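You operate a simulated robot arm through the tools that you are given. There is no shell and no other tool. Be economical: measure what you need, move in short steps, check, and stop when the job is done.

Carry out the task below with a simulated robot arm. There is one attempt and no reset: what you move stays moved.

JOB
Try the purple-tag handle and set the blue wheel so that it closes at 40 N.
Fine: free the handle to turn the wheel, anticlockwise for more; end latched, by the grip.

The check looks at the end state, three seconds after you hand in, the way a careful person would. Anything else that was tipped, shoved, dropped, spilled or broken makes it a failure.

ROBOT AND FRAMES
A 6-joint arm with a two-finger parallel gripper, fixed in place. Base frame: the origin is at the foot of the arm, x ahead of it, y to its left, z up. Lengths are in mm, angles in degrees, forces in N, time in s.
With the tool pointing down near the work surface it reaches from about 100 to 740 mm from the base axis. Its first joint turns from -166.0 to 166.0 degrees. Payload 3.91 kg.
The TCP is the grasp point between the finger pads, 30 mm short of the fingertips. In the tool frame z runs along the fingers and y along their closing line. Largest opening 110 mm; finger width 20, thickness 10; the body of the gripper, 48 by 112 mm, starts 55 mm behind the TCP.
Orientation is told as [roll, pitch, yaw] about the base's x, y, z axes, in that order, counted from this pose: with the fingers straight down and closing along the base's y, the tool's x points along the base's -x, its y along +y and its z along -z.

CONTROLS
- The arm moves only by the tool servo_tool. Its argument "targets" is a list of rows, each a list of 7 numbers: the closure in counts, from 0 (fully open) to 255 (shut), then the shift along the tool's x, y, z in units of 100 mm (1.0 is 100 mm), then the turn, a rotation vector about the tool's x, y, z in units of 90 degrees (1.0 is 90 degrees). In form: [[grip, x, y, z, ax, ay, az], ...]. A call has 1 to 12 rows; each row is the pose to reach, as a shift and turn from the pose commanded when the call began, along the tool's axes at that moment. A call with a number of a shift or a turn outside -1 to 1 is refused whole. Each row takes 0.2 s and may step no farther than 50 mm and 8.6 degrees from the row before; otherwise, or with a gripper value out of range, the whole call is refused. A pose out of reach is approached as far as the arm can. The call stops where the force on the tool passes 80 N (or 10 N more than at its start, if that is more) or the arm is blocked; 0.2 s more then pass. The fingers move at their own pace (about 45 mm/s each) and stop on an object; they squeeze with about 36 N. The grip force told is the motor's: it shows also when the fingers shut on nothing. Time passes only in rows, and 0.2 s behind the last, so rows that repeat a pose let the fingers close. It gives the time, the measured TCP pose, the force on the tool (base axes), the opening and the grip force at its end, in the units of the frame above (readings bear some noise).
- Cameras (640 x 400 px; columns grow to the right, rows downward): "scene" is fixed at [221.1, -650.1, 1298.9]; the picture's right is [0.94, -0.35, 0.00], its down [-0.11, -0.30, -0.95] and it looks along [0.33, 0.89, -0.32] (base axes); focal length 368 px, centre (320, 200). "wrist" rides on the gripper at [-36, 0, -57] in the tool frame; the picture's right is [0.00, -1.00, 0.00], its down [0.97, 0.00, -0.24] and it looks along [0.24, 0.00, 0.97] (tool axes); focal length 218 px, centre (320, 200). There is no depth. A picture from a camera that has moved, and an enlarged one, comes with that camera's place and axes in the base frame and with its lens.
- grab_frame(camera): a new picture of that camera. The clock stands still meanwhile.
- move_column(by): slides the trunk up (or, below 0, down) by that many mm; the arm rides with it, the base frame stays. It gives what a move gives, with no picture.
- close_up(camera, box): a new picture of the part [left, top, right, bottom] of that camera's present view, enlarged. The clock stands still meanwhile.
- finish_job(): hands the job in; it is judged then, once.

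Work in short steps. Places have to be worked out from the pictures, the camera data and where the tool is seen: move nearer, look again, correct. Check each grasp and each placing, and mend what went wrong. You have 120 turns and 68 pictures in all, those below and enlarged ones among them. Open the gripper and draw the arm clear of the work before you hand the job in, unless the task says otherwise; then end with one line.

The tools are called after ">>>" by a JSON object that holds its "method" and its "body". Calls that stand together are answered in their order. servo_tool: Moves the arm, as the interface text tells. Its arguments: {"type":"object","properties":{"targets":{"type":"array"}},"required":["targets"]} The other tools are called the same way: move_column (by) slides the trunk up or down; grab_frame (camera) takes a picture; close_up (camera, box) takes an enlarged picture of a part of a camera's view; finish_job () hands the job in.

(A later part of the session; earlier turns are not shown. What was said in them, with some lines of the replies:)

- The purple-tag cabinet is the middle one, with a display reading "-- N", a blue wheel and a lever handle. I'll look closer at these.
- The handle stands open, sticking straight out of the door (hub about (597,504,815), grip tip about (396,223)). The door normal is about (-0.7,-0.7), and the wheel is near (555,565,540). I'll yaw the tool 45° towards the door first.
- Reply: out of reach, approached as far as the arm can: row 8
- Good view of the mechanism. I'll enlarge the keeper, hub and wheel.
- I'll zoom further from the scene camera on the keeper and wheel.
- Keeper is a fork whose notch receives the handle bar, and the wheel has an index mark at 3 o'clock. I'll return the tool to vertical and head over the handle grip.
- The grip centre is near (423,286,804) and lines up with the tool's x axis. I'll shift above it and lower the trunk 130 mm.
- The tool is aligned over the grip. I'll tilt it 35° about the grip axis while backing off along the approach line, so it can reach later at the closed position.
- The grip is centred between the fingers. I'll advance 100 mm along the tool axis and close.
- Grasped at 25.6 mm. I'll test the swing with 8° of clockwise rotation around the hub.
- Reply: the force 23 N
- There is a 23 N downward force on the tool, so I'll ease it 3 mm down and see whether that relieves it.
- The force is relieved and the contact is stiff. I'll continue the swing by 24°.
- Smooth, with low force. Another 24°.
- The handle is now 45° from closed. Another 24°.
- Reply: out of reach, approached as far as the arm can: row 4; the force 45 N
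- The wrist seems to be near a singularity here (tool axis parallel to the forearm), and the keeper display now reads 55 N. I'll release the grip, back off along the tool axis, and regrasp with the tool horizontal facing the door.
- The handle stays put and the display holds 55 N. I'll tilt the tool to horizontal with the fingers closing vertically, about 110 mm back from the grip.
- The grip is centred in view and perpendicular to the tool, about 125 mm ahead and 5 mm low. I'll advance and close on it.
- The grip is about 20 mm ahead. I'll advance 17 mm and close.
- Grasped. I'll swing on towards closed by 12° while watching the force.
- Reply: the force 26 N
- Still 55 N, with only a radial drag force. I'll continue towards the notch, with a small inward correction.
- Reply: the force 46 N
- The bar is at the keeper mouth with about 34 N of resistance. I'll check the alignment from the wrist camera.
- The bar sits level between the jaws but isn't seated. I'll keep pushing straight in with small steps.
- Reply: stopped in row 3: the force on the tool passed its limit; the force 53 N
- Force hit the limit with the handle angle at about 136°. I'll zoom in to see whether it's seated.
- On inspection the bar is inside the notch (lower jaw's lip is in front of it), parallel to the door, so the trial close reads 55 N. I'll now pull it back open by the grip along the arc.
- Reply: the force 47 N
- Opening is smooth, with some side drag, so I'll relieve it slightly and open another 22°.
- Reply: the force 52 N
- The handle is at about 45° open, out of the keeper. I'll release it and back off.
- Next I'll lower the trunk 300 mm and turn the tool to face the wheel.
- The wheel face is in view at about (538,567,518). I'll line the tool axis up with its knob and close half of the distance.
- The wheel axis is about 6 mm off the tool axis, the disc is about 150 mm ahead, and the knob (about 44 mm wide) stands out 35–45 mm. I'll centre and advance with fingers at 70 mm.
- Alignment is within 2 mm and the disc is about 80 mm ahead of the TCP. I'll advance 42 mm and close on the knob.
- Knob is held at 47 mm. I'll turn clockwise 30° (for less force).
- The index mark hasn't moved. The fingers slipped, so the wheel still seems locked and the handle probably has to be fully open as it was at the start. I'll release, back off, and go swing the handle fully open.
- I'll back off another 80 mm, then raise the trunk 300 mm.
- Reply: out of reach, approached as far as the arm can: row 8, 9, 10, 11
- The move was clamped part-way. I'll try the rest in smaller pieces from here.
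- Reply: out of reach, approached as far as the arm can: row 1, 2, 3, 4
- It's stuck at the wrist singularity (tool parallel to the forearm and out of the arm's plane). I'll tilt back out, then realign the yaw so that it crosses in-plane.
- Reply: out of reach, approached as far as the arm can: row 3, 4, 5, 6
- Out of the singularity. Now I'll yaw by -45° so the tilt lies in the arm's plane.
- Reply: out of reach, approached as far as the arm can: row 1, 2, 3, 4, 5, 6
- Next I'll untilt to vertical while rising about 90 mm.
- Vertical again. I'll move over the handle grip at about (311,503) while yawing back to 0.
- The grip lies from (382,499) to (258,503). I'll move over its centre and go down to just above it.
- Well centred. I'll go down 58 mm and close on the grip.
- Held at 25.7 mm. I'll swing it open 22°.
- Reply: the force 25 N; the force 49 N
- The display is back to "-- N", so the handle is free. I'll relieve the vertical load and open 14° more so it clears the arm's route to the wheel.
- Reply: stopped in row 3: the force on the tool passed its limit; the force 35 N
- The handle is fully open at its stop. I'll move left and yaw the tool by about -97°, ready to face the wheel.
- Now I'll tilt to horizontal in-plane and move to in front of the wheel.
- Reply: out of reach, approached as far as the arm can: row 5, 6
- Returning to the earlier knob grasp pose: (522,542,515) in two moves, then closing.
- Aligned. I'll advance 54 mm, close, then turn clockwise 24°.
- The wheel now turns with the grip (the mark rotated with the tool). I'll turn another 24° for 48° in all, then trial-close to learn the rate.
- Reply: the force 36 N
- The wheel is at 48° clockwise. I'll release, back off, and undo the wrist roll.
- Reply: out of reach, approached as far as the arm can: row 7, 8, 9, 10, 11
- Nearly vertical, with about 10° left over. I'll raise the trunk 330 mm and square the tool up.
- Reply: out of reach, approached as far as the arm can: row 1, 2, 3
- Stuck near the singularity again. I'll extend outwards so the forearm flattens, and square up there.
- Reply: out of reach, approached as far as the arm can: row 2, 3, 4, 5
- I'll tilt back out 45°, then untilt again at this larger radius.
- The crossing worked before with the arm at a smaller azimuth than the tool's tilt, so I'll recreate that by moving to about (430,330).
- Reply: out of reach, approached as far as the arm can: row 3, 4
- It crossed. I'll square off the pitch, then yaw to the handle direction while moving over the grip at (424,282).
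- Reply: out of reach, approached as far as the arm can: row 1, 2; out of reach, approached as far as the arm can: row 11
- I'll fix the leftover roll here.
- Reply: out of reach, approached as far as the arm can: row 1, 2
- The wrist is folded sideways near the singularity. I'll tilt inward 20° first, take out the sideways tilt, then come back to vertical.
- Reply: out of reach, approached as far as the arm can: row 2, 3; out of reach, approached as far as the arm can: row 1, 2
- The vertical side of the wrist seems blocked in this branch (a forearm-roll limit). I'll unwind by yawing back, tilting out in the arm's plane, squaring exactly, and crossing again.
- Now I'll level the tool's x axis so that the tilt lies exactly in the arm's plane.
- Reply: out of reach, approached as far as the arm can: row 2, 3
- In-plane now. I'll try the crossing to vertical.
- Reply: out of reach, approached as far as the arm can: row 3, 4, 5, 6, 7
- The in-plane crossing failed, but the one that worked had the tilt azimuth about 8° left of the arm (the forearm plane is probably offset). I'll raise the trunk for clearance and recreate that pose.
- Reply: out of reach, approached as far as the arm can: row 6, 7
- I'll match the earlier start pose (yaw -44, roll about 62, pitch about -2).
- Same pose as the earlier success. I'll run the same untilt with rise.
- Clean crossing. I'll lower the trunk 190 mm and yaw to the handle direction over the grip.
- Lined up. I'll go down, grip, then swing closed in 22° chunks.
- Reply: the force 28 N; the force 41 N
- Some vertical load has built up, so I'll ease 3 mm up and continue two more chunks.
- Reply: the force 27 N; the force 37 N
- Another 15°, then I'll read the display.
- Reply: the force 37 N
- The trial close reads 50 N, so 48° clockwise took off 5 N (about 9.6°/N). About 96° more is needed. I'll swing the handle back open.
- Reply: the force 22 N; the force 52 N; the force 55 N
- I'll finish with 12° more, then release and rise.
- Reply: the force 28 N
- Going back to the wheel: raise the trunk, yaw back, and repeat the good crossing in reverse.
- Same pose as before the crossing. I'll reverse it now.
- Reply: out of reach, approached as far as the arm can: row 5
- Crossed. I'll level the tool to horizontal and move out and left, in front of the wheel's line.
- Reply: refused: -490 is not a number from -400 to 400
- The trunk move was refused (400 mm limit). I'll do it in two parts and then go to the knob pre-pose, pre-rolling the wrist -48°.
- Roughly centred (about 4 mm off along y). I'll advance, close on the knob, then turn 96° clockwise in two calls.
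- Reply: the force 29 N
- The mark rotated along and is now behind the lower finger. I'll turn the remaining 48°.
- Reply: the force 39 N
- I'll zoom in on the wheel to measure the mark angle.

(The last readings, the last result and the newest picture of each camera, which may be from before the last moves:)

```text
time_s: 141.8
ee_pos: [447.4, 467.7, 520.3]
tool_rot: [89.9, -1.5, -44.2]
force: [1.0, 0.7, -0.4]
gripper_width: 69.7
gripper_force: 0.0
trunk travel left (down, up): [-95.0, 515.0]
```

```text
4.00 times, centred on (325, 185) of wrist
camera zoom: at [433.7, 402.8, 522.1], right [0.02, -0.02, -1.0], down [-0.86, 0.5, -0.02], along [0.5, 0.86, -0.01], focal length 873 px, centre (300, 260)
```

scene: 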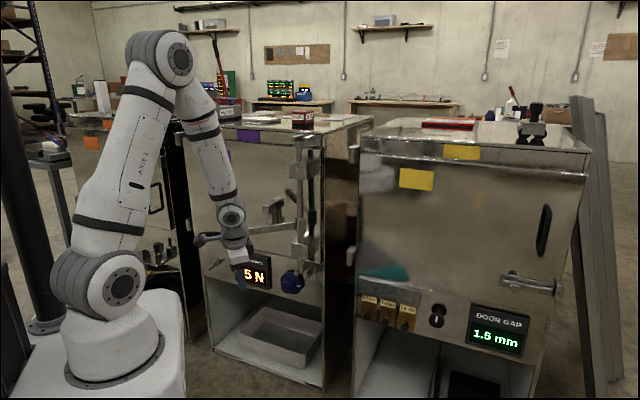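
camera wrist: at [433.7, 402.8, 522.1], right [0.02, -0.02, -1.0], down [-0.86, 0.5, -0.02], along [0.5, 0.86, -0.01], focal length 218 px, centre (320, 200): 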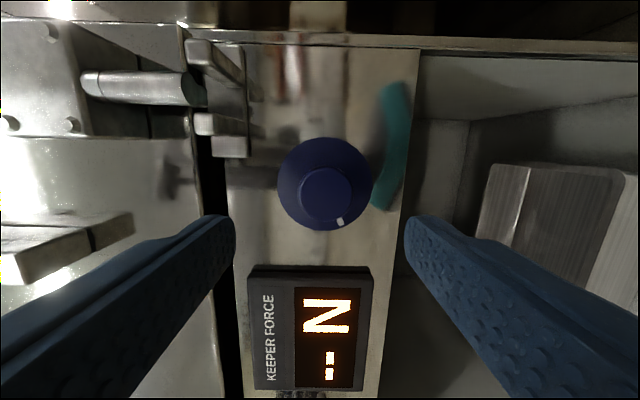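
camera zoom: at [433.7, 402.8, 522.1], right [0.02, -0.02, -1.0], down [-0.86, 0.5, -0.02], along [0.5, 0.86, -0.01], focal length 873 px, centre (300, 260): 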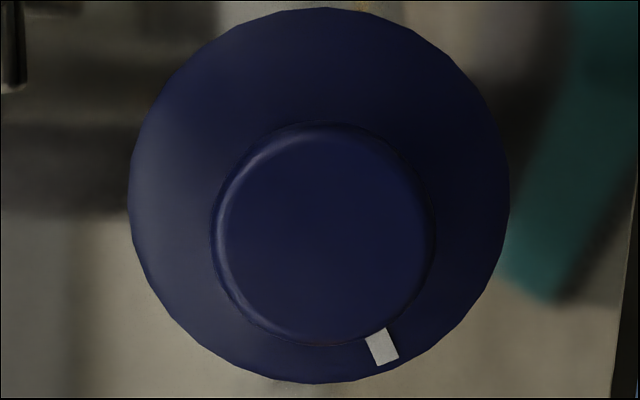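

Measured wheel rotation is about 156° in total (57° gave 5 N, so about 11.4°/N), which predicts about 41 N. I'll regrasp and add about 12°.

>>> {"method": "servo_tool", "body": {"targets": [[93, 0, -0.04, 0.35, 0, 0, 0], [93, 0, -0.04, 0.7, 0, 0, 0], [93, 0, -0.04, 1.0, 0, 0, 0], [255, 0, -0.04, 1.0, 0, 0, 0], [255, 0, -0.04, 1.0, 0, 0, 0], [255, 0, -0.04, 1.0, 0, 0, 0], [255, 0, -0.04, 1.0, 0, 0, 0]]}}

>>> {"method": "servo_tool", "body": {"targets": [[255, 0, 0, 0, 0, 0, 0.067], [255, 0, 0, 0, 0, 0, 0.133], [255, 0, 0, 0, 0, 0, 0.133]]}}

>>> {"method": "servo_tool", "body": {"targets": [[93, 0, 0, 0, 0, 0, 0], [93, 0, 0, 0, 0, 0, 0], [93, 0, 0, -0.4, 0, 0, 0], [93, 0, 0, -0.8, 0, 0, 0], [93, 0, 0, -1.0, 0, 0, -0.08], [93, 0, 0, -1.0, 0, 0, -0.133]]}}

>>> {"method": "close_up", "body": {"camera": "wrist", "box": [245, 135, 405, 235]}}

```text
time_s: 143.4
ee_pos: [518.4, 540.7, 514.2]
tool_rot: [89.7, -1.3, -44.3]
force: [1.7, 1.9, -6.5]
gripper_width: 47.1
gripper_force: 45.2
trunk travel left (down, up): [-95.0, 515.0]
```

```text
time_s: 144.2
ee_pos: [517.6, 539.8, 514.4]
tool_rot: [89.7, 10.7, -44.3]
force: [-8.9, -5.7, -8.4]
gripper_width: 47.0
gripper_force: 44.8
trunk travel left (down, up): [-95.0, 515.0]
```

```text
time_s: 145.6
ee_pos: [448.9, 467.5, 516.0]
tool_rot: [89.8, -1.5, -44.2]
force: [0.4, 0.4, -0.1]
gripper_width: 70.0
gripper_force: 0.2
trunk travel left (down, up): [-95.0, 515.0]
```

```text
4.00 times, centred on (325, 185) of wrist
camera zoom: at [434.8, 403.0, 518.1], right [0.02, -0.02, -1.0], down [-0.86, 0.5, -0.02], along [0.5, 0.86, -0.01], focal length 873 px, centre (300, 260)
```

zoom: 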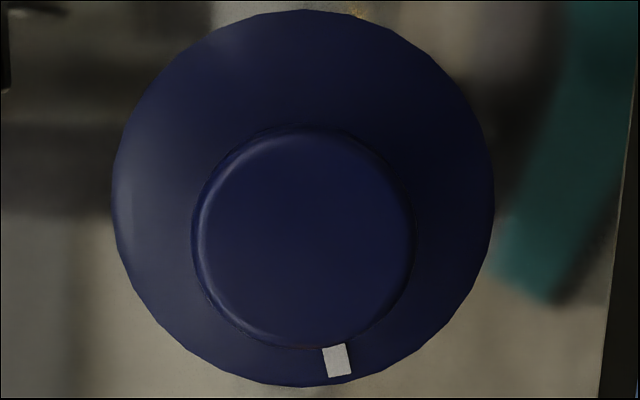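

Wheel mark is now about 167° from the start. I'll return along the known path: back off, trunk up 490, and do the good crossing.

>>> {"method": "servo_tool", "body": {"targets": [[93, 0.1, 0, -0.25, 0, 0, 0], [93, 0.21, -0.02, -0.53, 0, 0, 0]]}}

>>> {"method": "move_column", "body": {"by": 300}}

>>> {"method": "move_column", "body": {"by": 190}}

>>> {"method": "servo_tool", "body": {"targets": [[93, -0.28, 0.05, -0.2, 0.08, 0, 0], [93, -0.55, 0.1, -0.4, 0.16, 0, 0], [93, -0.8, 0.18, -0.6, 0.25, 0, 0], [93, -0.99, 0.23, -0.84, 0.33, 0, 0]]}}

```text
time_s: 146.2
ee_pos: [396.2, 443.7, 516.6]
tool_rot: [89.8, -1.5, -44.1]
force: [0.3, -0.9, -0.3]
gripper_width: 69.7
gripper_force: 0.1
trunk travel left (down, up): [-95.0, 515.0]
```

```text
time_s: 149.2
ee_pos: [396.3, 442.7, 815.7]
tool_rot: [89.8, -1.3, -44.1]
force: [-0.6, -0.3, 0.6]
gripper_width: 69.8
gripper_force: 0.0
trunk travel left (down, up): [-395.0, 215.0]
```

```text
time_s: 151.2
ee_pos: [397.0, 445.0, 1005.7]
tool_rot: [89.8, -1.2, -44.2]
force: [-0.2, -0.3, 0.1]
gripper_width: 70.0
gripper_force: 0.0
trunk travel left (down, up): [-585.0, 25.0]
```

```text
time_s: 152.2
ee_pos: [408.6, 315.7, 1032.5]
tool_rot: [60.1, -1.2, -44.1]
force: [-0.8, 0.0, -0.1]
gripper_width: 70.1
gripper_force: 0.0
trunk travel left (down, up): [-585.0, 25.0]
```

I'm at the start pose for the crossing. Running it.

>>> {"method": "servo_tool", "body": {"targets": [[93, 0, 0.2, -0.08, 0.09, 0, 0], [93, 0, 0.4, -0.16, 0.18, 0, 0], [93, 0, 0.6, -0.26, 0.27, 0, 0], [93, 0, 0.8, -0.37, 0.36, 0, 0], [93, 0, 0.8, -0.37, 0.45, 0, 0], [93, 0, 0.8, -0.37, 0.54, 0, 0], [93, 0, 0.8, -0.37, 0.63, 0, 0], [93, 0, 0.8, -0.37, 0.67, 0, 0]]}}

```text
time_s: 154.0
ee_pos: [411.6, 322.3, 1118.9]
tool_rot: [-0.2, -1.3, -44.2]
force: [0.4, 0.0, -0.1]
gripper_width: 70.1
gripper_force: 0.2
out of reach, approached as far as the arm can: row 3
trunk travel left (down, up): [-585.0, 25.0]
```

Crossed. Now I'll yaw to the handle direction and lower over the grip.

>>> {"method": "servo_tool", "body": {"targets": [[93, -0.03, -0.02, 0, 0, 0, -0.09], [93, -0.06, -0.03, 0, 0, 0, -0.18], [93, -0.09, -0.05, 0, 0, 0, -0.27], [93, -0.12, -0.07, 0, 0, 0, -0.36], [93, -0.14, -0.09, 0, 0, 0, -0.45], [93, -0.17, -0.11, 0, 0, 0, -0.54], [93, -0.2, -0.13, 0, 0, 0, -0.63], [93, -0.22, -0.14, 0, 0, 0, -0.72], [93, -0.24, -0.16, 0, 0, 0, -0.81], [93, -0.26, -0.18, 0, 0, 0, -0.9], [93, -0.27, -0.19, 0, 0, 0, -0.99]]}}

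>>> {"method": "servo_tool", "body": {"targets": [[93, 0, 0, 0, 0, 0, -0.05], [93, 0, 0, 0, 0, 0, -0.096]]}}

>>> {"method": "move_column", "body": {"by": -220}}

>>> {"method": "grab_frame", "body": {"camera": "wrist"}}

```text
time_s: 156.4
ee_pos: [419.1, 289.6, 1119.5]
tool_rot: [-1.3, 0.1, 45.1]
force: [1.7, 0.1, 0.6]
gripper_width: 69.5
gripper_force: 0.0
trunk travel left (down, up): [-585.0, 25.0]
```

```text
time_s: 157.0
ee_pos: [416.9, 290.2, 1119.7]
tool_rot: [-1.3, 0.3, 53.6]
force: [-0.2, -0.2, 0.3]
gripper_width: 69.7
gripper_force: 0.1
trunk travel left (down, up): [-585.0, 25.0]
```

```text
time_s: 159.4
ee_pos: [418.2, 289.5, 899.3]
tool_rot: [-1.4, 0.2, 53.5]
force: [-0.5, -0.3, 0.4]
gripper_width: 70.1
gripper_force: 0.0
trunk travel left (down, up): [-365.0, 245.0]
```

```text
13 pictures are left
camera wrist: at [438.4, 320.3, 957.1], right [0.8, -0.59, 0.02], down [-0.58, -0.78, 0.25], along [-0.13, -0.21, -0.97], focal length 218 px, centre (320, 200)
```

wrist: 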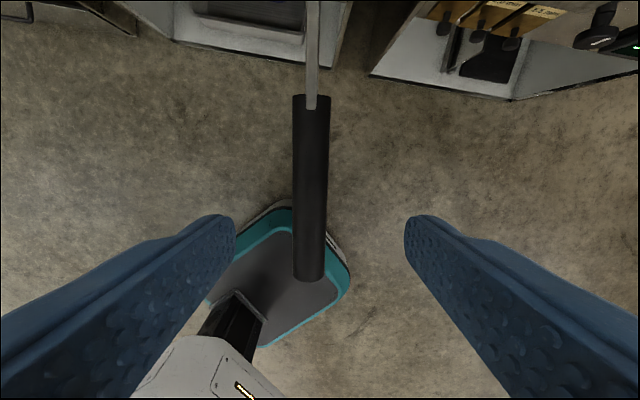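

Aligned within a few mm. I'll go down, grip, and swing the first 22°.

>>> {"method": "servo_tool", "body": {"targets": [[93, 0, 0.03, 0.45, 0, 0, 0], [93, 0, 0.05, 0.91, 0, 0, 0], [255, 0, 0.05, 0.91, 0, 0, 0], [255, 0, 0.05, 0.91, 0, 0, 0], [255, 0, 0.05, 0.91, 0, 0, 0], [255, 0, 0.05, 0.91, 0, 0, 0]]}}

>>> {"method": "servo_tool", "body": {"targets": [[255, -0.0125, 0.258, -0.01, 0, 0, 0.0611], [255, -0.05, 0.515, -0.02, 0, 0, 0.1222], [255, -0.111, 0.765, -0.03, 0, 0, 0.1833], [255, -0.192, 0.995, -0.035, 0, 0, 0.2422]]}}

>>> {"method": "servo_tool", "body": {"targets": [[255, -0.0125, 0.258, -0.01, 0, 0, 0.0611], [255, -0.05, 0.515, -0.02, 0, 0, 0.1222], [255, -0.111, 0.765, -0.025, 0, 0, 0.1833], [255, -0.192, 0.995, -0.03, 0, 0, 0.2422]]}}

>>> {"method": "servo_tool", "body": {"targets": [[255, -0.0125, 0.258, -0.01, 0, 0, 0.0611], [255, -0.05, 0.515, -0.02, 0, 0, 0.1222], [255, -0.111, 0.765, -0.025, 0, 0, 0.1833], [255, -0.192, 0.995, -0.03, 0, 0, 0.2422]]}}

```text
time_s: 160.8
ee_pos: [416.0, 288.2, 806.9]
tool_rot: [-1.2, 0.5, 53.4]
force: [1.1, -2.0, -4.1]
gripper_width: 25.8
gripper_force: 45.0
trunk travel left (down, up): [-365.0, 245.0]
```

```text
time_s: 161.8
ee_pos: [346.1, 365.3, 808.3]
tool_rot: [-1.4, -0.1, 31.7]
force: [1.5, -2.0, -27.4]
gripper_width: 26.0
gripper_force: 44.7
trunk travel left (down, up): [-365.0, 245.0]
```

```text
time_s: 162.8
ee_pos: [311.7, 460.8, 807.8]
tool_rot: [-1.5, -0.3, 9.9]
force: [2.7, -3.2, -44.4]
gripper_width: 26.3
gripper_force: 45.3
trunk travel left (down, up): [-365.0, 245.0]
```

```text
time_s: 163.8
ee_pos: [311.8, 561.7, 808.9]
tool_rot: [-1.0, -1.0, -12.0]
force: [5.4, -7.1, -28.8]
gripper_width: 27.2
gripper_force: 45.3
trunk travel left (down, up): [-365.0, 245.0]
```

Another 13°, then I'll read the display.

>>> {"method": "servo_tool", "body": {"targets": [[255, -0.0078, 0.205, 0.03, 0, 0, 0.05], [255, -0.031, 0.408, 0.03, 0, 0, 0.1], [255, -0.07, 0.61, 0.03, 0, 0, 0.145]]}}

>>> {"method": "close_up", "body": {"camera": "scene", "box": [190, 150, 350, 310]}}

```text
time_s: 164.6
ee_pos: [338.8, 617.6, 808.9]
tool_rot: [-0.5, -1.2, -25.1]
force: [35.2, -21.5, 0.7]
gripper_width: 26.7
gripper_force: 45.0
trunk travel left (down, up): [-365.0, 245.0]
```

```text
2.50 times, centred on (270, 230) of scene
camera zoom: at [221.1, -650.1, 1298.9], right [0.94, -0.35, 0.0], down [-0.11, -0.3, -0.95], along [0.33, 0.89, -0.32], focal length 919 px, centre (445, 125)
```

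zoom: 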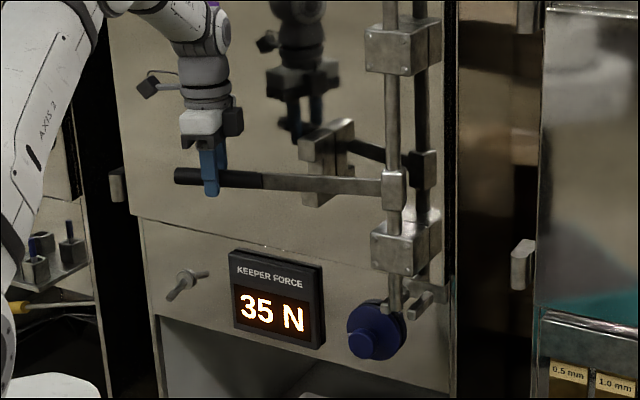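

It reads 35 N, so the display probably rounds to 5 N steps. The fit (0°→55, 57°→50, 167°→35) puts 40 N at about 128°, meaning about 39° anticlockwise. I'll reopen the handle.

>>> {"method": "servo_tool", "body": {"targets": [[255, -0.0122, -0.255, -0.01, 0, 0, -0.0611], [255, -0.0489, -0.5076, -0.01, 0, 0, -0.1222], [255, -0.1095, -0.7555, -0.01, 0, 0, -0.1833], [255, -0.1937, -0.9965, -0.01, 0, 0, -0.2444]]}}

>>> {"method": "servo_tool", "body": {"targets": [[255, 0.008, -0.255, 0.02, 0, 0, -0.0611], [255, -0.029, -0.5076, 0.02, 0, 0, -0.1222], [255, -0.0895, -0.7555, 0.02, 0, 0, -0.1833], [255, -0.1737, -0.9965, 0.02, 0, 0, -0.2444]]}}

>>> {"method": "servo_tool", "body": {"targets": [[255, 0.0, -0.255, 0.03, 0, 0, -0.0611], [255, -0.0389, -0.5076, 0.03, 0, 0, -0.1222], [255, -0.0995, -0.7555, 0.03, 0, 0, -0.1833], [255, -0.1837, -0.9965, 0.03, 0, 0, -0.2444]]}}

>>> {"method": "servo_tool", "body": {"targets": [[255, 0, 0, 0.04, 0, 0, 0], [255, 0, -0.278, 0.04, 0, 0, -0.0667], [255, -0.03, -0.53, 0.04, 0, 0, -0.1333]]}}

```text
time_s: 165.6
ee_pos: [306.2, 520.7, 809.2]
tool_rot: [-1.1, -0.7, -2.9]
force: [6.0, -4.5, -8.0]
gripper_width: 26.7
gripper_force: 44.9
trunk travel left (down, up): [-365.0, 245.0]
```

```text
time_s: 166.6
ee_pos: [320.2, 421.2, 808.8]
tool_rot: [-1.3, -0.3, 19.1]
force: [4.0, -4.6, -11.0]
gripper_width: 26.4
gripper_force: 45.0
trunk travel left (down, up): [-365.0, 245.0]
```

```text
time_s: 167.6
ee_pos: [366.8, 330.1, 807.5]
tool_rot: [-1.4, 0.3, 41.1]
force: [-14.7, -19.1, -1.1]
gripper_width: 25.9
gripper_force: 44.9
trunk travel left (down, up): [-365.0, 245.0]
```

```text
time_s: 168.4
ee_pos: [406.0, 290.7, 808.0]
tool_rot: [-1.3, 0.3, 53.1]
force: [-14.0, -25.5, 14.6]
gripper_width: 26.1
gripper_force: 45.0
trunk travel left (down, up): [-365.0, 245.0]
```

Fully open. I'll release, rise, raise the trunk, and yaw back to the crossing pose.

>>> {"method": "servo_tool", "body": {"targets": [[93, 0, 0, 0, 0, 0, 0], [93, 0, 0, 0, 0, 0, 0], [93, 0, 0, 0, 0, 0, 0], [93, 0, 0, -0.4, 0, 0, 0], [93, 0, 0, -0.8, 0, 0, 0], [93, 0, 0, -1.0, 0, 0, 0]]}}

>>> {"method": "move_column", "body": {"by": 220}}

>>> {"method": "servo_tool", "body": {"targets": [[93, -0.02, 0.01, 0.01, 0, 0, 0.09], [93, -0.04, 0.02, 0.02, 0, 0, 0.18], [93, -0.07, 0.03, 0.03, 0, 0, 0.27], [93, -0.1, 0.04, 0.04, 0, 0, 0.36], [93, -0.12, 0.05, 0.05, 0, 0, 0.45], [93, -0.15, 0.06, 0.06, 0, 0, 0.54], [93, -0.18, 0.08, 0.07, 0, 0, 0.63], [93, -0.2, 0.09, 0.08, 0, 0, 0.72], [93, -0.23, 0.11, 0.09, 0, 0, 0.81], [93, -0.26, 0.12, 0.1, 0, 0, 0.9], [93, -0.28, 0.13, 0.11, 0, 0, 0.99]]}}

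>>> {"method": "servo_tool", "body": {"targets": [[93, 0, 0, 0, 0, 0, 0.05], [93, 0, 0, 0, 0, 0, 0.09]]}}

```text
time_s: 169.8
ee_pos: [406.1, 295.2, 908.5]
tool_rot: [-1.4, 0.3, 53.1]
force: [1.1, 0.5, -0.8]
gripper_width: 69.7
gripper_force: 0.1
trunk travel left (down, up): [-365.0, 245.0]
```

```text
time_s: 172.1
ee_pos: [406.8, 296.2, 1128.2]
tool_rot: [-1.2, 0.3, 53.1]
force: [0.0, -0.2, -0.3]
gripper_width: 70.0
gripper_force: 0.0
trunk travel left (down, up): [-585.0, 25.0]
```

```text
time_s: 174.5
ee_pos: [411.8, 325.0, 1115.7]
tool_rot: [-0.4, -1.4, -36.0]
force: [-0.4, -0.5, 0.6]
gripper_width: 69.7
gripper_force: 0.0
trunk travel left (down, up): [-585.0, 25.0]
```

```text
time_s: 175.1
ee_pos: [411.6, 324.9, 1116.4]
tool_rot: [-0.2, -1.3, -44.2]
force: [-1.0, 0.7, 0.5]
gripper_width: 69.9
gripper_force: 0.0
trunk travel left (down, up): [-585.0, 25.0]
```

Reverse crossing, then to horizontal.

>>> {"method": "servo_tool", "body": {"targets": [[93, 0, -0.02, 0, -0.04, 0, 0], [93, 0, -0.02, 0, -0.13, 0, 0], [93, 0, -0.02, 0, -0.22, 0, 0], [93, 0, -0.02, 0, -0.31, 0, 0], [93, 0, -0.02, 0.22, -0.4, 0, 0], [93, 0, -0.02, 0.45, -0.49, 0, 0], [93, 0, -0.02, 0.68, -0.58, 0, 0], [93, 0, -0.05, 0.9, -0.67, 0, 0]]}}

```text
time_s: 176.9
ee_pos: [409.4, 319.1, 1025.2]
tool_rot: [60.2, -1.3, -44.1]
force: [0.5, 0.1, -0.1]
gripper_width: 69.8
gripper_force: 0.2
out of reach, approached as far as the arm can: row 5
trunk travel left (down, up): [-585.0, 25.0]
```

>>> {"method": "servo_tool", "body": {"targets": [[93, 0.25, 0.06, 0.2, -0.08, 0, 0], [93, 0.5, 0.13, 0.4, -0.16, 0, 0], [93, 0.75, 0.2, 0.6, -0.25, 0, 0], [93, 0.98, 0.26, 0.81, -0.33, 0, 0]]}}

>>> {"method": "move_column", "body": {"by": -300}}

>>> {"method": "move_column", "body": {"by": -190}}

```text
time_s: 177.9
ee_pos: [397.8, 446.9, 1008.1]
tool_rot: [89.9, -1.5, -44.1]
force: [-0.2, 0.5, 0.6]
gripper_width: 70.0
gripper_force: 0.1
trunk travel left (down, up): [-585.0, 25.0]
```

```text
time_s: 180.9
ee_pos: [398.7, 445.6, 708.1]
tool_rot: [89.9, -1.2, -44.1]
force: [0.1, -0.4, 0.1]
gripper_width: 69.8
gripper_force: 0.2
trunk travel left (down, up): [-285.0, 325.0]
```

```text
time_s: 183.0
ee_pos: [396.5, 445.1, 518.3]
tool_rot: [89.8, -1.4, -44.1]
force: [0.2, 0.5, 0.4]
gripper_width: 70.1
gripper_force: 0.0
trunk travel left (down, up): [-95.0, 515.0]
```

I'm in front of the wheel. I'll approach and grip the knob.

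>>> {"method": "servo_tool", "body": {"targets": [[93, -0.1, -0.01, 0.33, 0, 0, 0], [93, -0.21, -0.03, 0.66, 0, 0, 0], [93, -0.21, -0.03, 0.98, 0, 0, 0]]}}

>>> {"method": "servo_tool", "body": {"targets": [[93, 0, 0, 0.3, 0, 0, 0], [93, 0, 0, 0.54, 0, 0, 0], [255, 0, 0, 0.54, 0, 0, 0], [255, 0, 0, 0.54, 0, 0, 0], [255, 0, 0, 0.54, 0, 0, 0], [255, 0, 0, 0.54, 0, 0, 0]]}}

>>> {"method": "servo_tool", "body": {"targets": [[255, 0, 0, 0, 0, 0, -0.07], [255, 0, 0, 0, 0, 0, -0.14], [255, 0, 0, 0, 0, 0, -0.21], [255, 0, 0, 0, 0, 0, -0.28], [255, 0, 0, 0, 0, 0, -0.35], [255, 0, 0, 0, 0, 0, -0.42], [255, 0, 0, 0, 0, 0, -0.43]]}}

>>> {"method": "servo_tool", "body": {"targets": [[93, 0, 0, 0, 0, 0, 0], [93, 0, 0, 0, 0, 0, 0], [93, 0, 0, -0.4, 0, 0, 0], [93, 0, 0, -0.8, 0, 0, 0], [93, 0, 0, -1.0, 0, 0, 0.09], [93, 0, 0, -1.0, 0, 0, 0.18], [93, 0, 0, -1.0, 0, 0, 0.27], [93, 0, 0, -1.0, 0, 0, 0.36], [93, 0, 0, -1.0, 0, 0, 0.43]]}}

>>> {"method": "close_up", "body": {"camera": "wrist", "box": [245, 135, 405, 235]}}

```text
time_s: 183.8
ee_pos: [480.4, 501.5, 516.9]
tool_rot: [89.8, -1.5, -44.0]
force: [-0.1, -0.3, 0.6]
gripper_width: 69.8
gripper_force: 0.0
trunk travel left (down, up): [-95.0, 515.0]
```

```text
time_s: 185.2
ee_pos: [518.6, 541.0, 516.2]
tool_rot: [89.8, -1.3, -44.1]
force: [2.3, 4.4, -1.5]
gripper_width: 47.5
gripper_force: 44.9
trunk travel left (down, up): [-95.0, 515.0]
```

```text
time_s: 186.8
ee_pos: [518.1, 540.7, 517.3]
tool_rot: [90.0, -40.2, -44.0]
force: [1.8, 18.9, 10.3]
gripper_width: 47.4
gripper_force: 44.6
trunk travel left (down, up): [-95.0, 515.0]
```

```text
time_s: 188.8
ee_pos: [448.7, 468.0, 515.8]
tool_rot: [89.8, -1.3, -44.2]
force: [0.1, 0.2, -1.0]
gripper_width: 69.9
gripper_force: 0.0
trunk travel left (down, up): [-95.0, 515.0]
```

```text
4.00 times, centred on (325, 185) of wrist
camera zoom: at [435.0, 403.1, 517.8], right [0.01, -0.02, -1.0], down [-0.86, 0.5, -0.02], along [0.5, 0.86, -0.01], focal length 873 px, centre (300, 260)
```

zoom: 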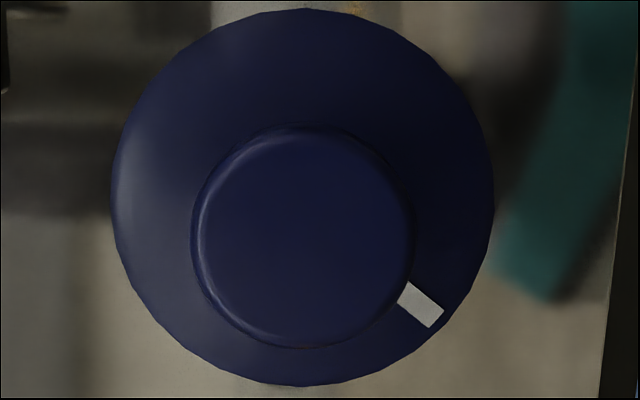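

The mark is now at about 130° (target 128°). I'll retrace the path to the handle for the trial close.

>>> {"method": "servo_tool", "body": {"targets": [[93, 0.1, 0, -0.25, 0, 0, 0], [93, 0.21, -0.02, -0.53, 0, 0, 0]]}}

>>> {"method": "move_column", "body": {"by": 300}}

>>> {"method": "move_column", "body": {"by": 190}}

>>> {"method": "servo_tool", "body": {"targets": [[93, -0.28, 0.05, -0.2, 0.08, 0, 0], [93, -0.55, 0.1, -0.4, 0.16, 0, 0], [93, -0.8, 0.18, -0.6, 0.25, 0, 0], [93, -0.99, 0.23, -0.84, 0.33, 0, 0]]}}

>>> {"method": "servo_tool", "body": {"targets": [[93, 0, 0.2, -0.08, 0.09, 0, 0], [93, 0, 0.4, -0.16, 0.18, 0, 0], [93, 0, 0.6, -0.26, 0.27, 0, 0], [93, 0, 0.8, -0.37, 0.36, 0, 0], [93, 0, 0.8, -0.37, 0.45, 0, 0], [93, 0, 0.8, -0.37, 0.54, 0, 0], [93, 0, 0.8, -0.37, 0.63, 0, 0], [93, 0, 0.8, -0.37, 0.67, 0, 0]]}}

```text
time_s: 189.4
ee_pos: [396.2, 445.6, 514.6]
tool_rot: [89.8, -1.3, -44.1]
force: [1.0, 0.7, 0.8]
gripper_width: 70.0
gripper_force: 0.3
trunk travel left (down, up): [-95.0, 515.0]
```

```text
time_s: 192.4
ee_pos: [396.0, 444.6, 814.3]
tool_rot: [89.8, -1.3, -44.1]
force: [0.8, 0.5, 0.2]
gripper_width: 69.7
gripper_force: 0.0
trunk travel left (down, up): [-395.0, 215.0]
```

```text
time_s: 194.5
ee_pos: [396.1, 446.3, 1004.0]
tool_rot: [89.8, -1.3, -44.1]
force: [-0.5, -0.2, 0.1]
gripper_width: 69.9
gripper_force: 0.0
trunk travel left (down, up): [-585.0, 25.0]
```

```text
time_s: 195.5
ee_pos: [407.4, 315.9, 1031.3]
tool_rot: [60.0, -1.3, -44.2]
force: [-0.4, 0.1, 0.0]
gripper_width: 70.0
gripper_force: 0.0
trunk travel left (down, up): [-585.0, 25.0]
```

```text
time_s: 197.3
ee_pos: [411.2, 324.7, 1117.9]
tool_rot: [-0.3, -1.3, -44.1]
force: [0.2, 0.4, -0.5]
gripper_width: 70.0
gripper_force: 0.1
out of reach, approached as far as the arm can: row 3
trunk travel left (down, up): [-585.0, 25.0]
```

Crossed cleanly. I'll yaw, lower and check over the grip.

>>> {"method": "servo_tool", "body": {"targets": [[93, -0.03, -0.02, 0, 0, 0, -0.09], [93, -0.06, -0.03, 0, 0, 0, -0.18], [93, -0.09, -0.05, 0, 0, 0, -0.27], [93, -0.12, -0.07, 0, 0, 0, -0.36], [93, -0.14, -0.09, 0, 0, 0, -0.45], [93, -0.17, -0.11, 0, 0, 0, -0.54], [93, -0.2, -0.13, 0, 0, 0, -0.63], [93, -0.22, -0.14, 0, 0, 0, -0.72], [93, -0.24, -0.16, 0, 0, 0, -0.81], [93, -0.26, -0.19, 0, 0, 0, -0.9], [93, -0.28, -0.21, 0, 0, 0, -0.99]]}}

>>> {"method": "servo_tool", "body": {"targets": [[93, 0, 0, 0, 0, 0, -0.05], [93, 0, 0, 0, 0, 0, -0.092]]}}

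>>> {"method": "move_column", "body": {"by": -220}}

>>> {"method": "grab_frame", "body": {"camera": "wrist"}}

```text
time_s: 199.7
ee_pos: [418.2, 289.4, 1118.7]
tool_rot: [-1.3, 0.1, 45.1]
force: [-0.3, 0.2, -0.5]
gripper_width: 70.0
gripper_force: 0.0
trunk travel left (down, up): [-585.0, 25.0]
```

```text
time_s: 200.3
ee_pos: [417.6, 288.8, 1118.5]
tool_rot: [-1.4, 0.3, 53.4]
force: [0.6, -0.9, -1.0]
gripper_width: 69.7
gripper_force: 0.1
trunk travel left (down, up): [-585.0, 25.0]
```

```text
time_s: 202.6
ee_pos: [418.1, 290.0, 899.0]
tool_rot: [-1.3, 0.3, 53.3]
force: [-0.1, -0.1, -0.9]
gripper_width: 69.9
gripper_force: 0.2
trunk travel left (down, up): [-365.0, 245.0]
```

```text
10 pictures are left
camera wrist: at [438.6, 319.6, 955.9], right [0.8, -0.6, 0.02], down [-0.58, -0.77, 0.25], along [-0.13, -0.21, -0.97], focal length 218 px, centre (320, 200)
```

wrist: 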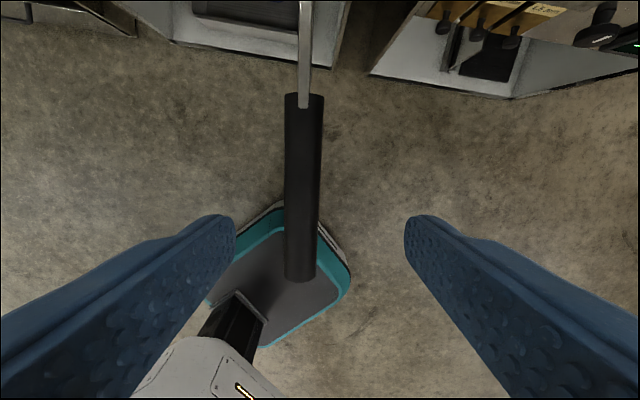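

I'll shift 9 mm to centre, go down, grip, and swing closed in chunks.

>>> {"method": "servo_tool", "body": {"targets": [[93, 0, 0.09, 0.2, 0, 0, 0], [93, 0, 0.09, 0.55, 0, 0, 0], [93, 0, 0.09, 0.91, 0, 0, 0], [255, 0, 0.09, 0.91, 0, 0, 0], [255, 0, 0.09, 0.91, 0, 0, 0], [255, 0, 0.09, 0.91, 0, 0, 0], [255, 0, 0.09, 0.91, 0, 0, 0]]}}

>>> {"method": "servo_tool", "body": {"targets": [[255, -0.0125, 0.258, 0, 0, 0, 0.0611], [255, -0.05, 0.515, 0, 0, 0, 0.1222], [255, -0.111, 0.765, -0.01, 0, 0, 0.1833], [255, -0.192, 0.995, -0.01, 0, 0, 0.2422]]}}

>>> {"method": "servo_tool", "body": {"targets": [[255, -0.0125, 0.258, 0, 0, 0, 0.0611], [255, -0.05, 0.515, 0, 0, 0, 0.1222], [255, -0.111, 0.765, -0.01, 0, 0, 0.1833], [255, -0.192, 0.995, -0.01, 0, 0, 0.2422]]}}

>>> {"method": "servo_tool", "body": {"targets": [[255, -0.0125, 0.258, 0, 0, 0, 0.0611], [255, -0.05, 0.515, 0, 0, 0, 0.1222], [255, -0.111, 0.765, 0, 0, 0, 0.1833], [255, -0.192, 0.995, 0, 0, 0, 0.2422]]}}

>>> {"method": "servo_tool", "body": {"targets": [[255, -0.0078, 0.205, 0.01, 0, 0, 0.05], [255, -0.031, 0.408, 0.02, 0, 0, 0.1], [255, -0.07, 0.61, 0.02, 0, 0, 0.145]]}}

>>> {"method": "close_up", "body": {"camera": "scene", "box": [190, 150, 350, 310]}}

```text
time_s: 204.2
ee_pos: [409.8, 293.0, 806.9]
tool_rot: [-1.3, 0.4, 53.2]
force: [1.1, -1.6, -4.3]
gripper_width: 26.4
gripper_force: 44.9
trunk travel left (down, up): [-365.0, 245.0]
```

```text
time_s: 205.2
ee_pos: [344.4, 367.7, 807.5]
tool_rot: [-1.2, -0.3, 31.4]
force: [1.9, -0.5, 14.2]
gripper_width: 26.3
gripper_force: 45.0
trunk travel left (down, up): [-365.0, 245.0]
```

```text
time_s: 206.2
ee_pos: [309.1, 464.0, 805.9]
tool_rot: [-1.0, -0.8, 9.7]
force: [2.4, -1.9, 21.5]
gripper_width: 26.9
gripper_force: 45.5
trunk travel left (down, up): [-365.0, 245.0]
```

```text
time_s: 207.2
ee_pos: [310.6, 563.3, 805.2]
tool_rot: [-0.5, -1.2, -12.2]
force: [6.3, -8.8, 36.6]
gripper_width: 28.0
gripper_force: 44.9
trunk travel left (down, up): [-365.0, 245.0]
```

```text
time_s: 208.0
ee_pos: [336.1, 617.5, 803.0]
tool_rot: [-0.1, -1.2, -25.2]
force: [29.8, -19.6, 38.5]
gripper_width: 27.3
gripper_force: 45.2
trunk travel left (down, up): [-365.0, 245.0]
```

```text
2.50 times, centred on (270, 230) of scene
camera zoom: at [221.1, -650.1, 1298.9], right [0.94, -0.35, 0.0], down [-0.11, -0.3, -0.95], along [0.33, 0.89, -0.32], focal length 919 px, centre (445, 125)
```

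zoom: 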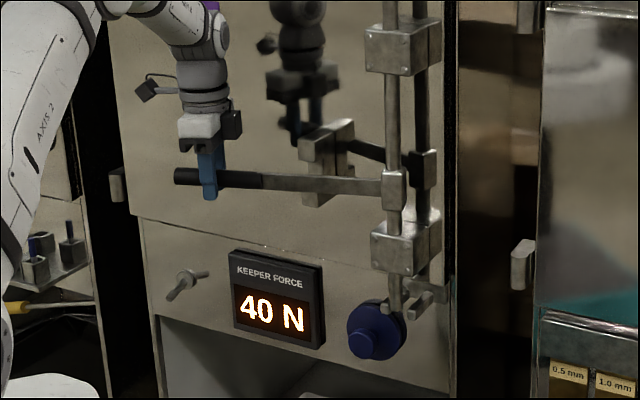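

It reads 40 N. I'll keep closing with this grasp as far as the arm reaches.

>>> {"method": "servo_tool", "body": {"targets": [[255, -0.0066, 0.188, -0.03, 0, 0, 0.0444], [255, -0.0263, 0.376, -0.03, 0, 0, 0.0889], [255, -0.059, 0.561, -0.03, 0, 0, 0.1333]]}}

```text
time_s: 208.8
ee_pos: [366.9, 664.2, 804.5]
tool_rot: [-0.3, -1.3, -37.5]
force: [35.0, -30.8, 14.7]
gripper_width: 26.6
gripper_force: 45.3
trunk travel left (down, up): [-365.0, 245.0]
```

It's still reaching. I'll push the final 9° with an inward correction.

>>> {"method": "servo_tool", "body": {"targets": [[255, -0.03, 0.07, 0, 0, 0, 0.0167], [255, -0.04, 0.14, 0, 0, 0, 0.033], [255, -0.05, 0.21, 0, 0, 0, 0.05], [255, -0.055, 0.28, 0, 0, 0, 0.067], [255, -0.06, 0.35, 0, 0, 0, 0.083], [255, -0.07, 0.42, 0, 0, 0, 0.09]]}}

>>> {"method": "close_up", "body": {"camera": "scene", "box": [230, 180, 350, 300]}}

```text
time_s: 209.5
ee_pos: [372.3, 670.9, 802.7]
tool_rot: [-1.0, -1.9, -41.1]
force: [-20.9, -51.4, 12.8]
gripper_width: 25.8
gripper_force: 45.1
trunk travel left (down, up): [-365.0, 245.0]
stopped in row 3: the force on the tool passed its limit (the readings are from after the stop); the commanded pose is now the measured one
```

```text
3.33 times, centred on (290, 240) of scene
camera zoom: at [221.1, -650.1, 1298.9], right [0.94, -0.35, 0.0], down [-0.11, -0.3, -0.95], along [0.33, 0.89, -0.32], focal length 1225 px, centre (420, 67)
```

zoom: 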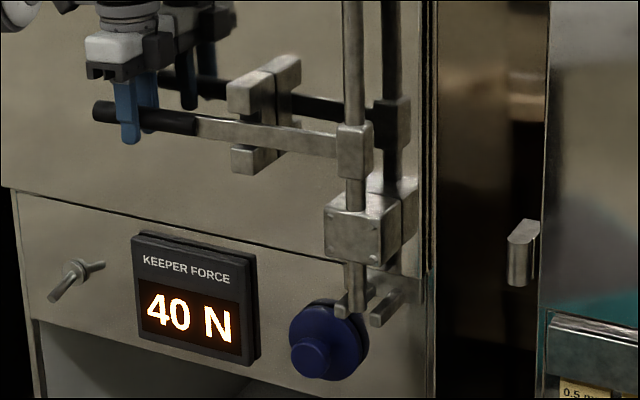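

Resistance stopped it. I'll zoom in on the keeper.

>>> {"method": "close_up", "body": {"camera": "scene", "box": [254, 185, 334, 235]}}

```text
8.00 times, centred on (294, 210) of scene
camera zoom: at [221.1, -650.1, 1298.9], right [0.94, -0.35, 0.0], down [-0.11, -0.3, -0.95], along [0.33, 0.89, -0.32], focal length 2940 px, centre (528, 120)
```

zoom: 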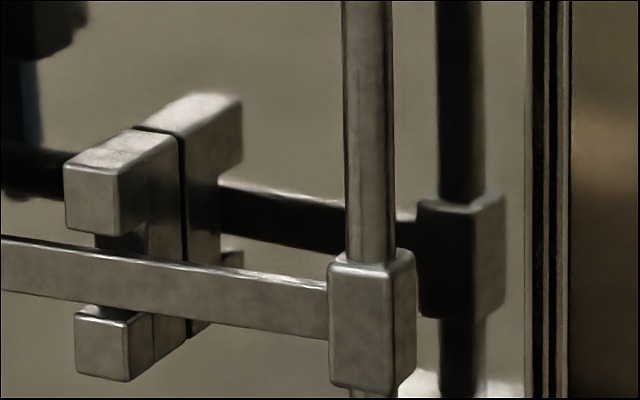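

About 4–5° remain. I'll continue pushing straight at the door in small steps.

>>> {"method": "servo_tool", "body": {"targets": [[255, 0, 0.03, 0, 0, 0, 0], [255, -0.01, 0.07, 0, 0, 0, 0.01], [255, -0.01, 0.11, 0, 0, 0, 0.02], [255, -0.02, 0.15, 0, 0, 0, 0.03], [255, -0.02, 0.19, 0, 0, 0, 0.04], [255, -0.02, 0.23, 0, 0, 0, 0.05]]}}

```text
time_s: 209.9
ee_pos: [372.2, 670.7, 803.3]
tool_rot: [-1.5, -2.1, -41.3]
force: [-29.1, -57.6, 14.5]
gripper_width: 25.9
gripper_force: 45.2
trunk travel left (down, up): [-365.0, 245.0]
stopped in row 1: the force on the tool passed its limit (the readings are from after the stop); the commanded pose is now the measured one
```

The gripper body (half-width 56 mm) is most likely touching the door with the tool vertical, so the final push needs the horizontal tool as in the first trial. I'll pull back slightly, release and rise.

>>> {"method": "servo_tool", "body": {"targets": [[255, 0, -0.1, 0, 0, 0, -0.02], [255, 0, -0.25, 0, 0, 0, -0.05], [255, 0, -0.4, 0, 0, 0, -0.08]]}}

>>> {"method": "servo_tool", "body": {"targets": [[93, 0, 0, 0, 0, 0, 0], [93, 0, 0, 0, 0, 0, 0], [93, 0, 0, 0, 0, 0, 0], [93, 0, 0, -0.4, 0, 0, 0], [93, 0, 0, -0.8, 0, 0, 0]]}}

```text
time_s: 210.7
ee_pos: [348.6, 643.7, 802.1]
tool_rot: [-1.3, -1.6, -33.8]
force: [11.6, -10.0, 38.5]
gripper_width: 26.2
gripper_force: 44.9
trunk travel left (down, up): [-365.0, 245.0]
```

```text
time_s: 211.9
ee_pos: [345.1, 650.0, 880.4]
tool_rot: [-1.8, -1.8, -33.7]
force: [-1.2, 0.1, -0.1]
gripper_width: 69.9
gripper_force: 0.0
trunk travel left (down, up): [-365.0, 245.0]
```

I'll go to the pose where the first horizontal transition worked: (306,557), yaw -24, tilt 35°.

>>> {"method": "move_column", "body": {"by": 30}}

>>> {"method": "servo_tool", "body": {"targets": [[93, -0.06, -0.33, 0, 0, 0, -0.035], [93, -0.12, -0.66, 0.1, 0, 0, -0.07], [93, -0.19, -0.99, 0.18, 0, 0, -0.106]]}}

>>> {"method": "servo_tool", "body": {"targets": [[93, 0, 0, 0, -0.08, 0.01, 0], [93, 0, 0, 0, -0.16, 0.02, 0], [93, 0, 0, 0, -0.24, 0.02, 0], [93, 0, 0, 0, -0.32, 0.02, 0], [93, 0, 0, 0, -0.4, 0.02, 0]]}}

```text
time_s: 212.7
ee_pos: [345.4, 649.7, 910.0]
tool_rot: [-1.8, -1.7, -33.7]
force: [-0.5, 0.2, 0.3]
gripper_width: 70.1
gripper_force: 0.0
trunk travel left (down, up): [-395.0, 215.0]
```

```text
time_s: 213.4
ee_pos: [305.7, 556.5, 895.5]
tool_rot: [-1.9, -1.5, -24.2]
force: [-0.3, -0.6, -0.8]
gripper_width: 70.0
gripper_force: 0.1
trunk travel left (down, up): [-395.0, 215.0]
```

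```text
time_s: 214.7
ee_pos: [306.6, 555.4, 897.0]
tool_rot: [34.1, 0.2, -23.7]
force: [-0.4, 0.7, -0.7]
gripper_width: 69.8
gripper_force: 0.1
trunk travel left (down, up): [-395.0, 215.0]
```

Same pose as then. I'll repeat the tilt to horizontal.

>>> {"method": "servo_tool", "body": {"targets": [[93, -0.01, -0.13, 0.05, -0.087, 0, 0], [93, -0.02, -0.26, 0.11, -0.175, 0, 0], [93, -0.03, -0.4, 0.17, -0.262, 0, 0], [93, -0.05, -0.53, 0.23, -0.349, 0, 0], [93, -0.06, -0.66, 0.29, -0.437, 0, 0], [93, -0.07, -0.8, 0.37, -0.524, 0, 0], [93, -0.08, -0.95, 0.45, -0.62, 0, 0]]}}

>>> {"method": "grab_frame", "body": {"camera": "wrist"}}

```text
time_s: 216.2
ee_pos: [290.7, 503.2, 804.5]
tool_rot: [89.9, 0.1, -23.8]
force: [-0.6, 0.2, 0.8]
gripper_width: 69.8
gripper_force: 0.1
trunk travel left (down, up): [-395.0, 215.0]
```

```text
6 pictures are left
camera wrist: at [302.1, 437.2, 805.3], right [0.0, 0.0, -1.0], down [-0.99, 0.17, 0.0], along [0.17, 0.99, 0.0], focal length 218 px, centre (320, 200)
```

wrist: 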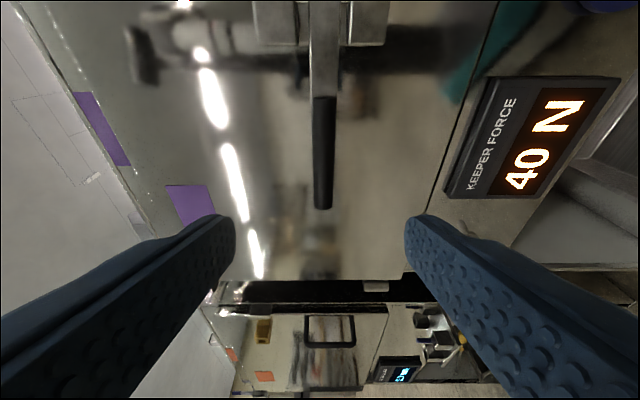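

The handle looks more closed than where I released it. I'll check the keeper.

>>> {"method": "close_up", "body": {"camera": "scene", "box": [254, 185, 334, 235]}}

```text
8.00 times, centred on (294, 210) of scene
camera zoom: at [221.1, -650.1, 1298.9], right [0.94, -0.35, 0.0], down [-0.11, -0.3, -0.95], along [0.33, 0.89, -0.32], focal length 2940 px, centre (528, 120)
```

zoom: 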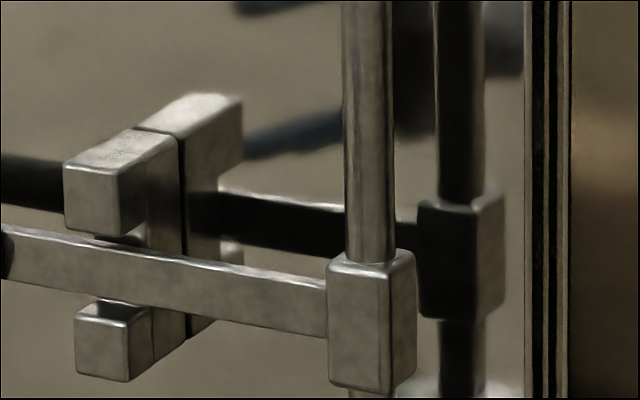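

The bar is nearly in the notch. I'll yaw to -43° and approach the grip horizontally.

>>> {"method": "servo_tool", "body": {"targets": [[93, 0.05, -0.04, 0.3, 0, -0.08, 0], [93, 0.1, -0.04, 0.65, 0, -0.15, 0], [93, 0.13, -0.04, 0.95, 0, -0.213, 0]]}}

>>> {"method": "servo_tool", "body": {"targets": [[93, 0.05, 0, 0.4, 0, 0, 0], [93, 0.13, 0, 0.8, 0, 0, 0]]}}

>>> {"method": "grab_frame", "body": {"camera": "wrist"}}

```text
time_s: 217.1
ee_pos: [320.4, 595.7, 800.8]
tool_rot: [89.7, 0.2, -43.0]
force: [-0.1, 0.6, 0.5]
gripper_width: 69.9
gripper_force: 0.1
trunk travel left (down, up): [-395.0, 215.0]
```

```text
time_s: 217.7
ee_pos: [364.3, 664.5, 801.4]
tool_rot: [89.7, 0.2, -42.8]
force: [0.1, -0.2, -0.6]
gripper_width: 69.8
gripper_force: 0.0
trunk travel left (down, up): [-395.0, 215.0]
```

```text
4 pictures are left
camera wrist: at [352.0, 598.9, 802.8], right [-0.01, 0.0, -1.0], down [-0.87, 0.49, 0.0], along [0.49, 0.87, -0.01], focal length 218 px, centre (320, 200)
```

wrist: 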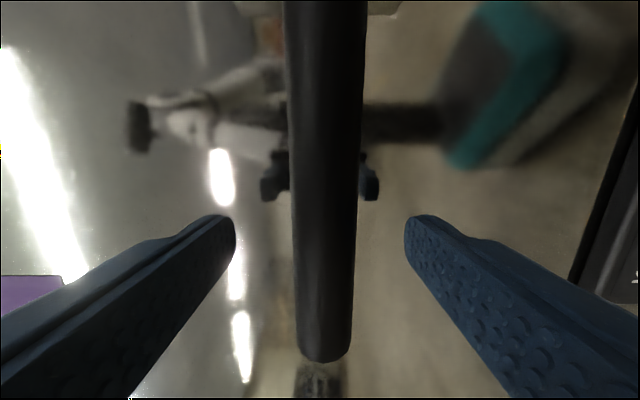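

The grip is centred and about 28 mm ahead. I'll advance 25 mm, close, then push in small steps.

>>> {"method": "servo_tool", "body": {"targets": [[93, 0, -0.02, 0.25, 0, 0, 0], [255, 0, -0.02, 0.25, 0, 0, 0], [255, 0, -0.02, 0.25, 0, 0, 0], [255, 0, -0.02, 0.25, 0, 0, 0], [255, 0, -0.02, 0.25, 0, 0, 0]]}}

>>> {"method": "servo_tool", "body": {"targets": [[255, -0.005, 0, 0.03, 0, -0.005, 0], [255, -0.01, 0, 0.06, 0, -0.01, 0], [255, -0.015, 0, 0.09, 0, -0.015, 0], [255, -0.02, 0, 0.12, 0, -0.02, 0], [255, -0.02, 0, 0.16, 0, -0.025, 0], [255, -0.02, 0, 0.2, 0, -0.025, 0]]}}

```text
time_s: 218.8
ee_pos: [380.8, 682.0, 799.9]
tool_rot: [89.7, 0.1, -42.9]
force: [1.1, 0.2, 3.1]
gripper_width: 25.8
gripper_force: 45.2
trunk travel left (down, up): [-395.0, 215.0]
```

```text
time_s: 220.2
ee_pos: [390.0, 691.5, 800.3]
tool_rot: [89.8, 0.0, -45.0]
force: [-45.3, -42.6, 1.8]
gripper_width: 25.7
gripper_force: 45.4
trunk travel left (down, up): [-395.0, 215.0]
```

It moved 13 mm and is now against a firm resistance (62 N). I'll push a bit more up to the limit to make sure it's latched.

>>> {"method": "servo_tool", "body": {"targets": [[255, 0, 0, 0.02, 0, 0, 0], [255, 0, 0, 0.05, 0, 0, 0], [255, 0, 0, 0.08, 0, 0, 0], [255, 0, 0, 0.1, 0, 0, 0]]}}

>>> {"method": "close_up", "body": {"camera": "scene", "box": [250, 185, 346, 300]}}

```text
time_s: 220.7
ee_pos: [391.4, 692.2, 799.6]
tool_rot: [89.8, 0.1, -45.1]
force: [-27.8, -42.9, 17.3]
gripper_width: 25.6
gripper_force: 44.7
trunk travel left (down, up): [-395.0, 215.0]
stopped in row 2: the force on the tool passed its limit (the readings are from after the stop); the commanded pose is now the measured one
```

```text
3.48 times, centred on (298, 242) of scene
camera zoom: at [221.1, -650.1, 1298.9], right [0.94, -0.35, 0.0], down [-0.11, -0.3, -0.95], along [0.33, 0.89, -0.32], focal length 1278 px, centre (396, 52)
```

zoom: 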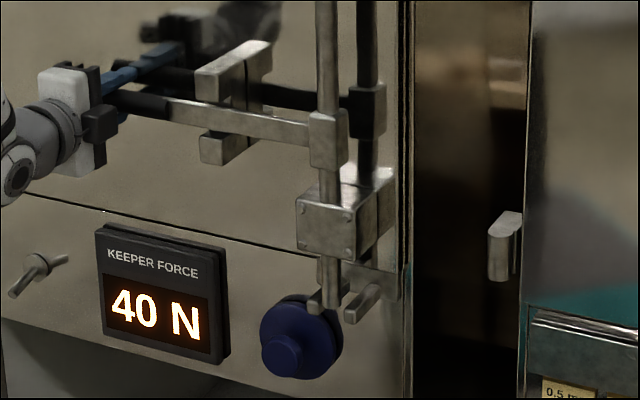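

It's hard against the stop, parallel to the door, and reads 40 N. I'll release and retreat straight back.

>>> {"method": "servo_tool", "body": {"targets": [[93, 0, 0, 0, 0, 0, 0], [93, 0, 0, 0, 0, 0, 0], [93, 0, 0, 0, 0, 0, 0], [93, 0, 0, -0.3, 0, 0, 0], [93, 0, 0, -0.65, 0, 0, 0], [93, 0, 0, -1.0, 0, 0, 0]]}}

>>> {"method": "servo_tool", "body": {"targets": [[93, 0, 0, -0.3, 0, 0, 0], [93, 0, 0, -0.6, 0, 0, 0]]}}

>>> {"method": "close_up", "body": {"camera": "scene", "box": [230, 180, 346, 300]}}

```text
time_s: 222.1
ee_pos: [323.6, 626.6, 797.4]
tool_rot: [89.5, 0.1, -45.2]
force: [0.0, -0.1, 0.8]
gripper_width: 69.9
gripper_force: 0.1
trunk travel left (down, up): [-395.0, 215.0]
```

```text
time_s: 222.7
ee_pos: [280.4, 582.9, 800.0]
tool_rot: [89.4, 0.1, -45.0]
force: [-0.2, 0.3, -0.5]
gripper_width: 69.7
gripper_force: 0.1
trunk travel left (down, up): [-395.0, 215.0]
```

```text
3.33 times, centred on (288, 240) of scene
camera zoom: at [221.1, -650.1, 1298.9], right [0.94, -0.35, 0.0], down [-0.11, -0.3, -0.95], along [0.33, 0.89, -0.32], focal length 1225 px, centre (427, 67)
```

zoom: 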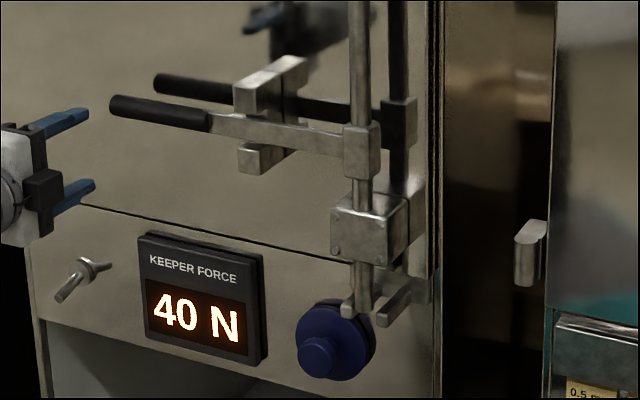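

The handle stays in the keeper, parallel to its reflection in the door, the display reads 40 N, and the arm is clear with the gripper open. Handing in.

>>> {"method": "finish_job", "body": {}}

```text
The job is handed in.
```

The purple-tag handle is latched by its grip, seated in the keeper, and the blue wheel is set so the display reads 40 N. It read 55 N on the first try. The display appears to step in 5 N, so the true force may be up to about 2.5 N either side of 40.
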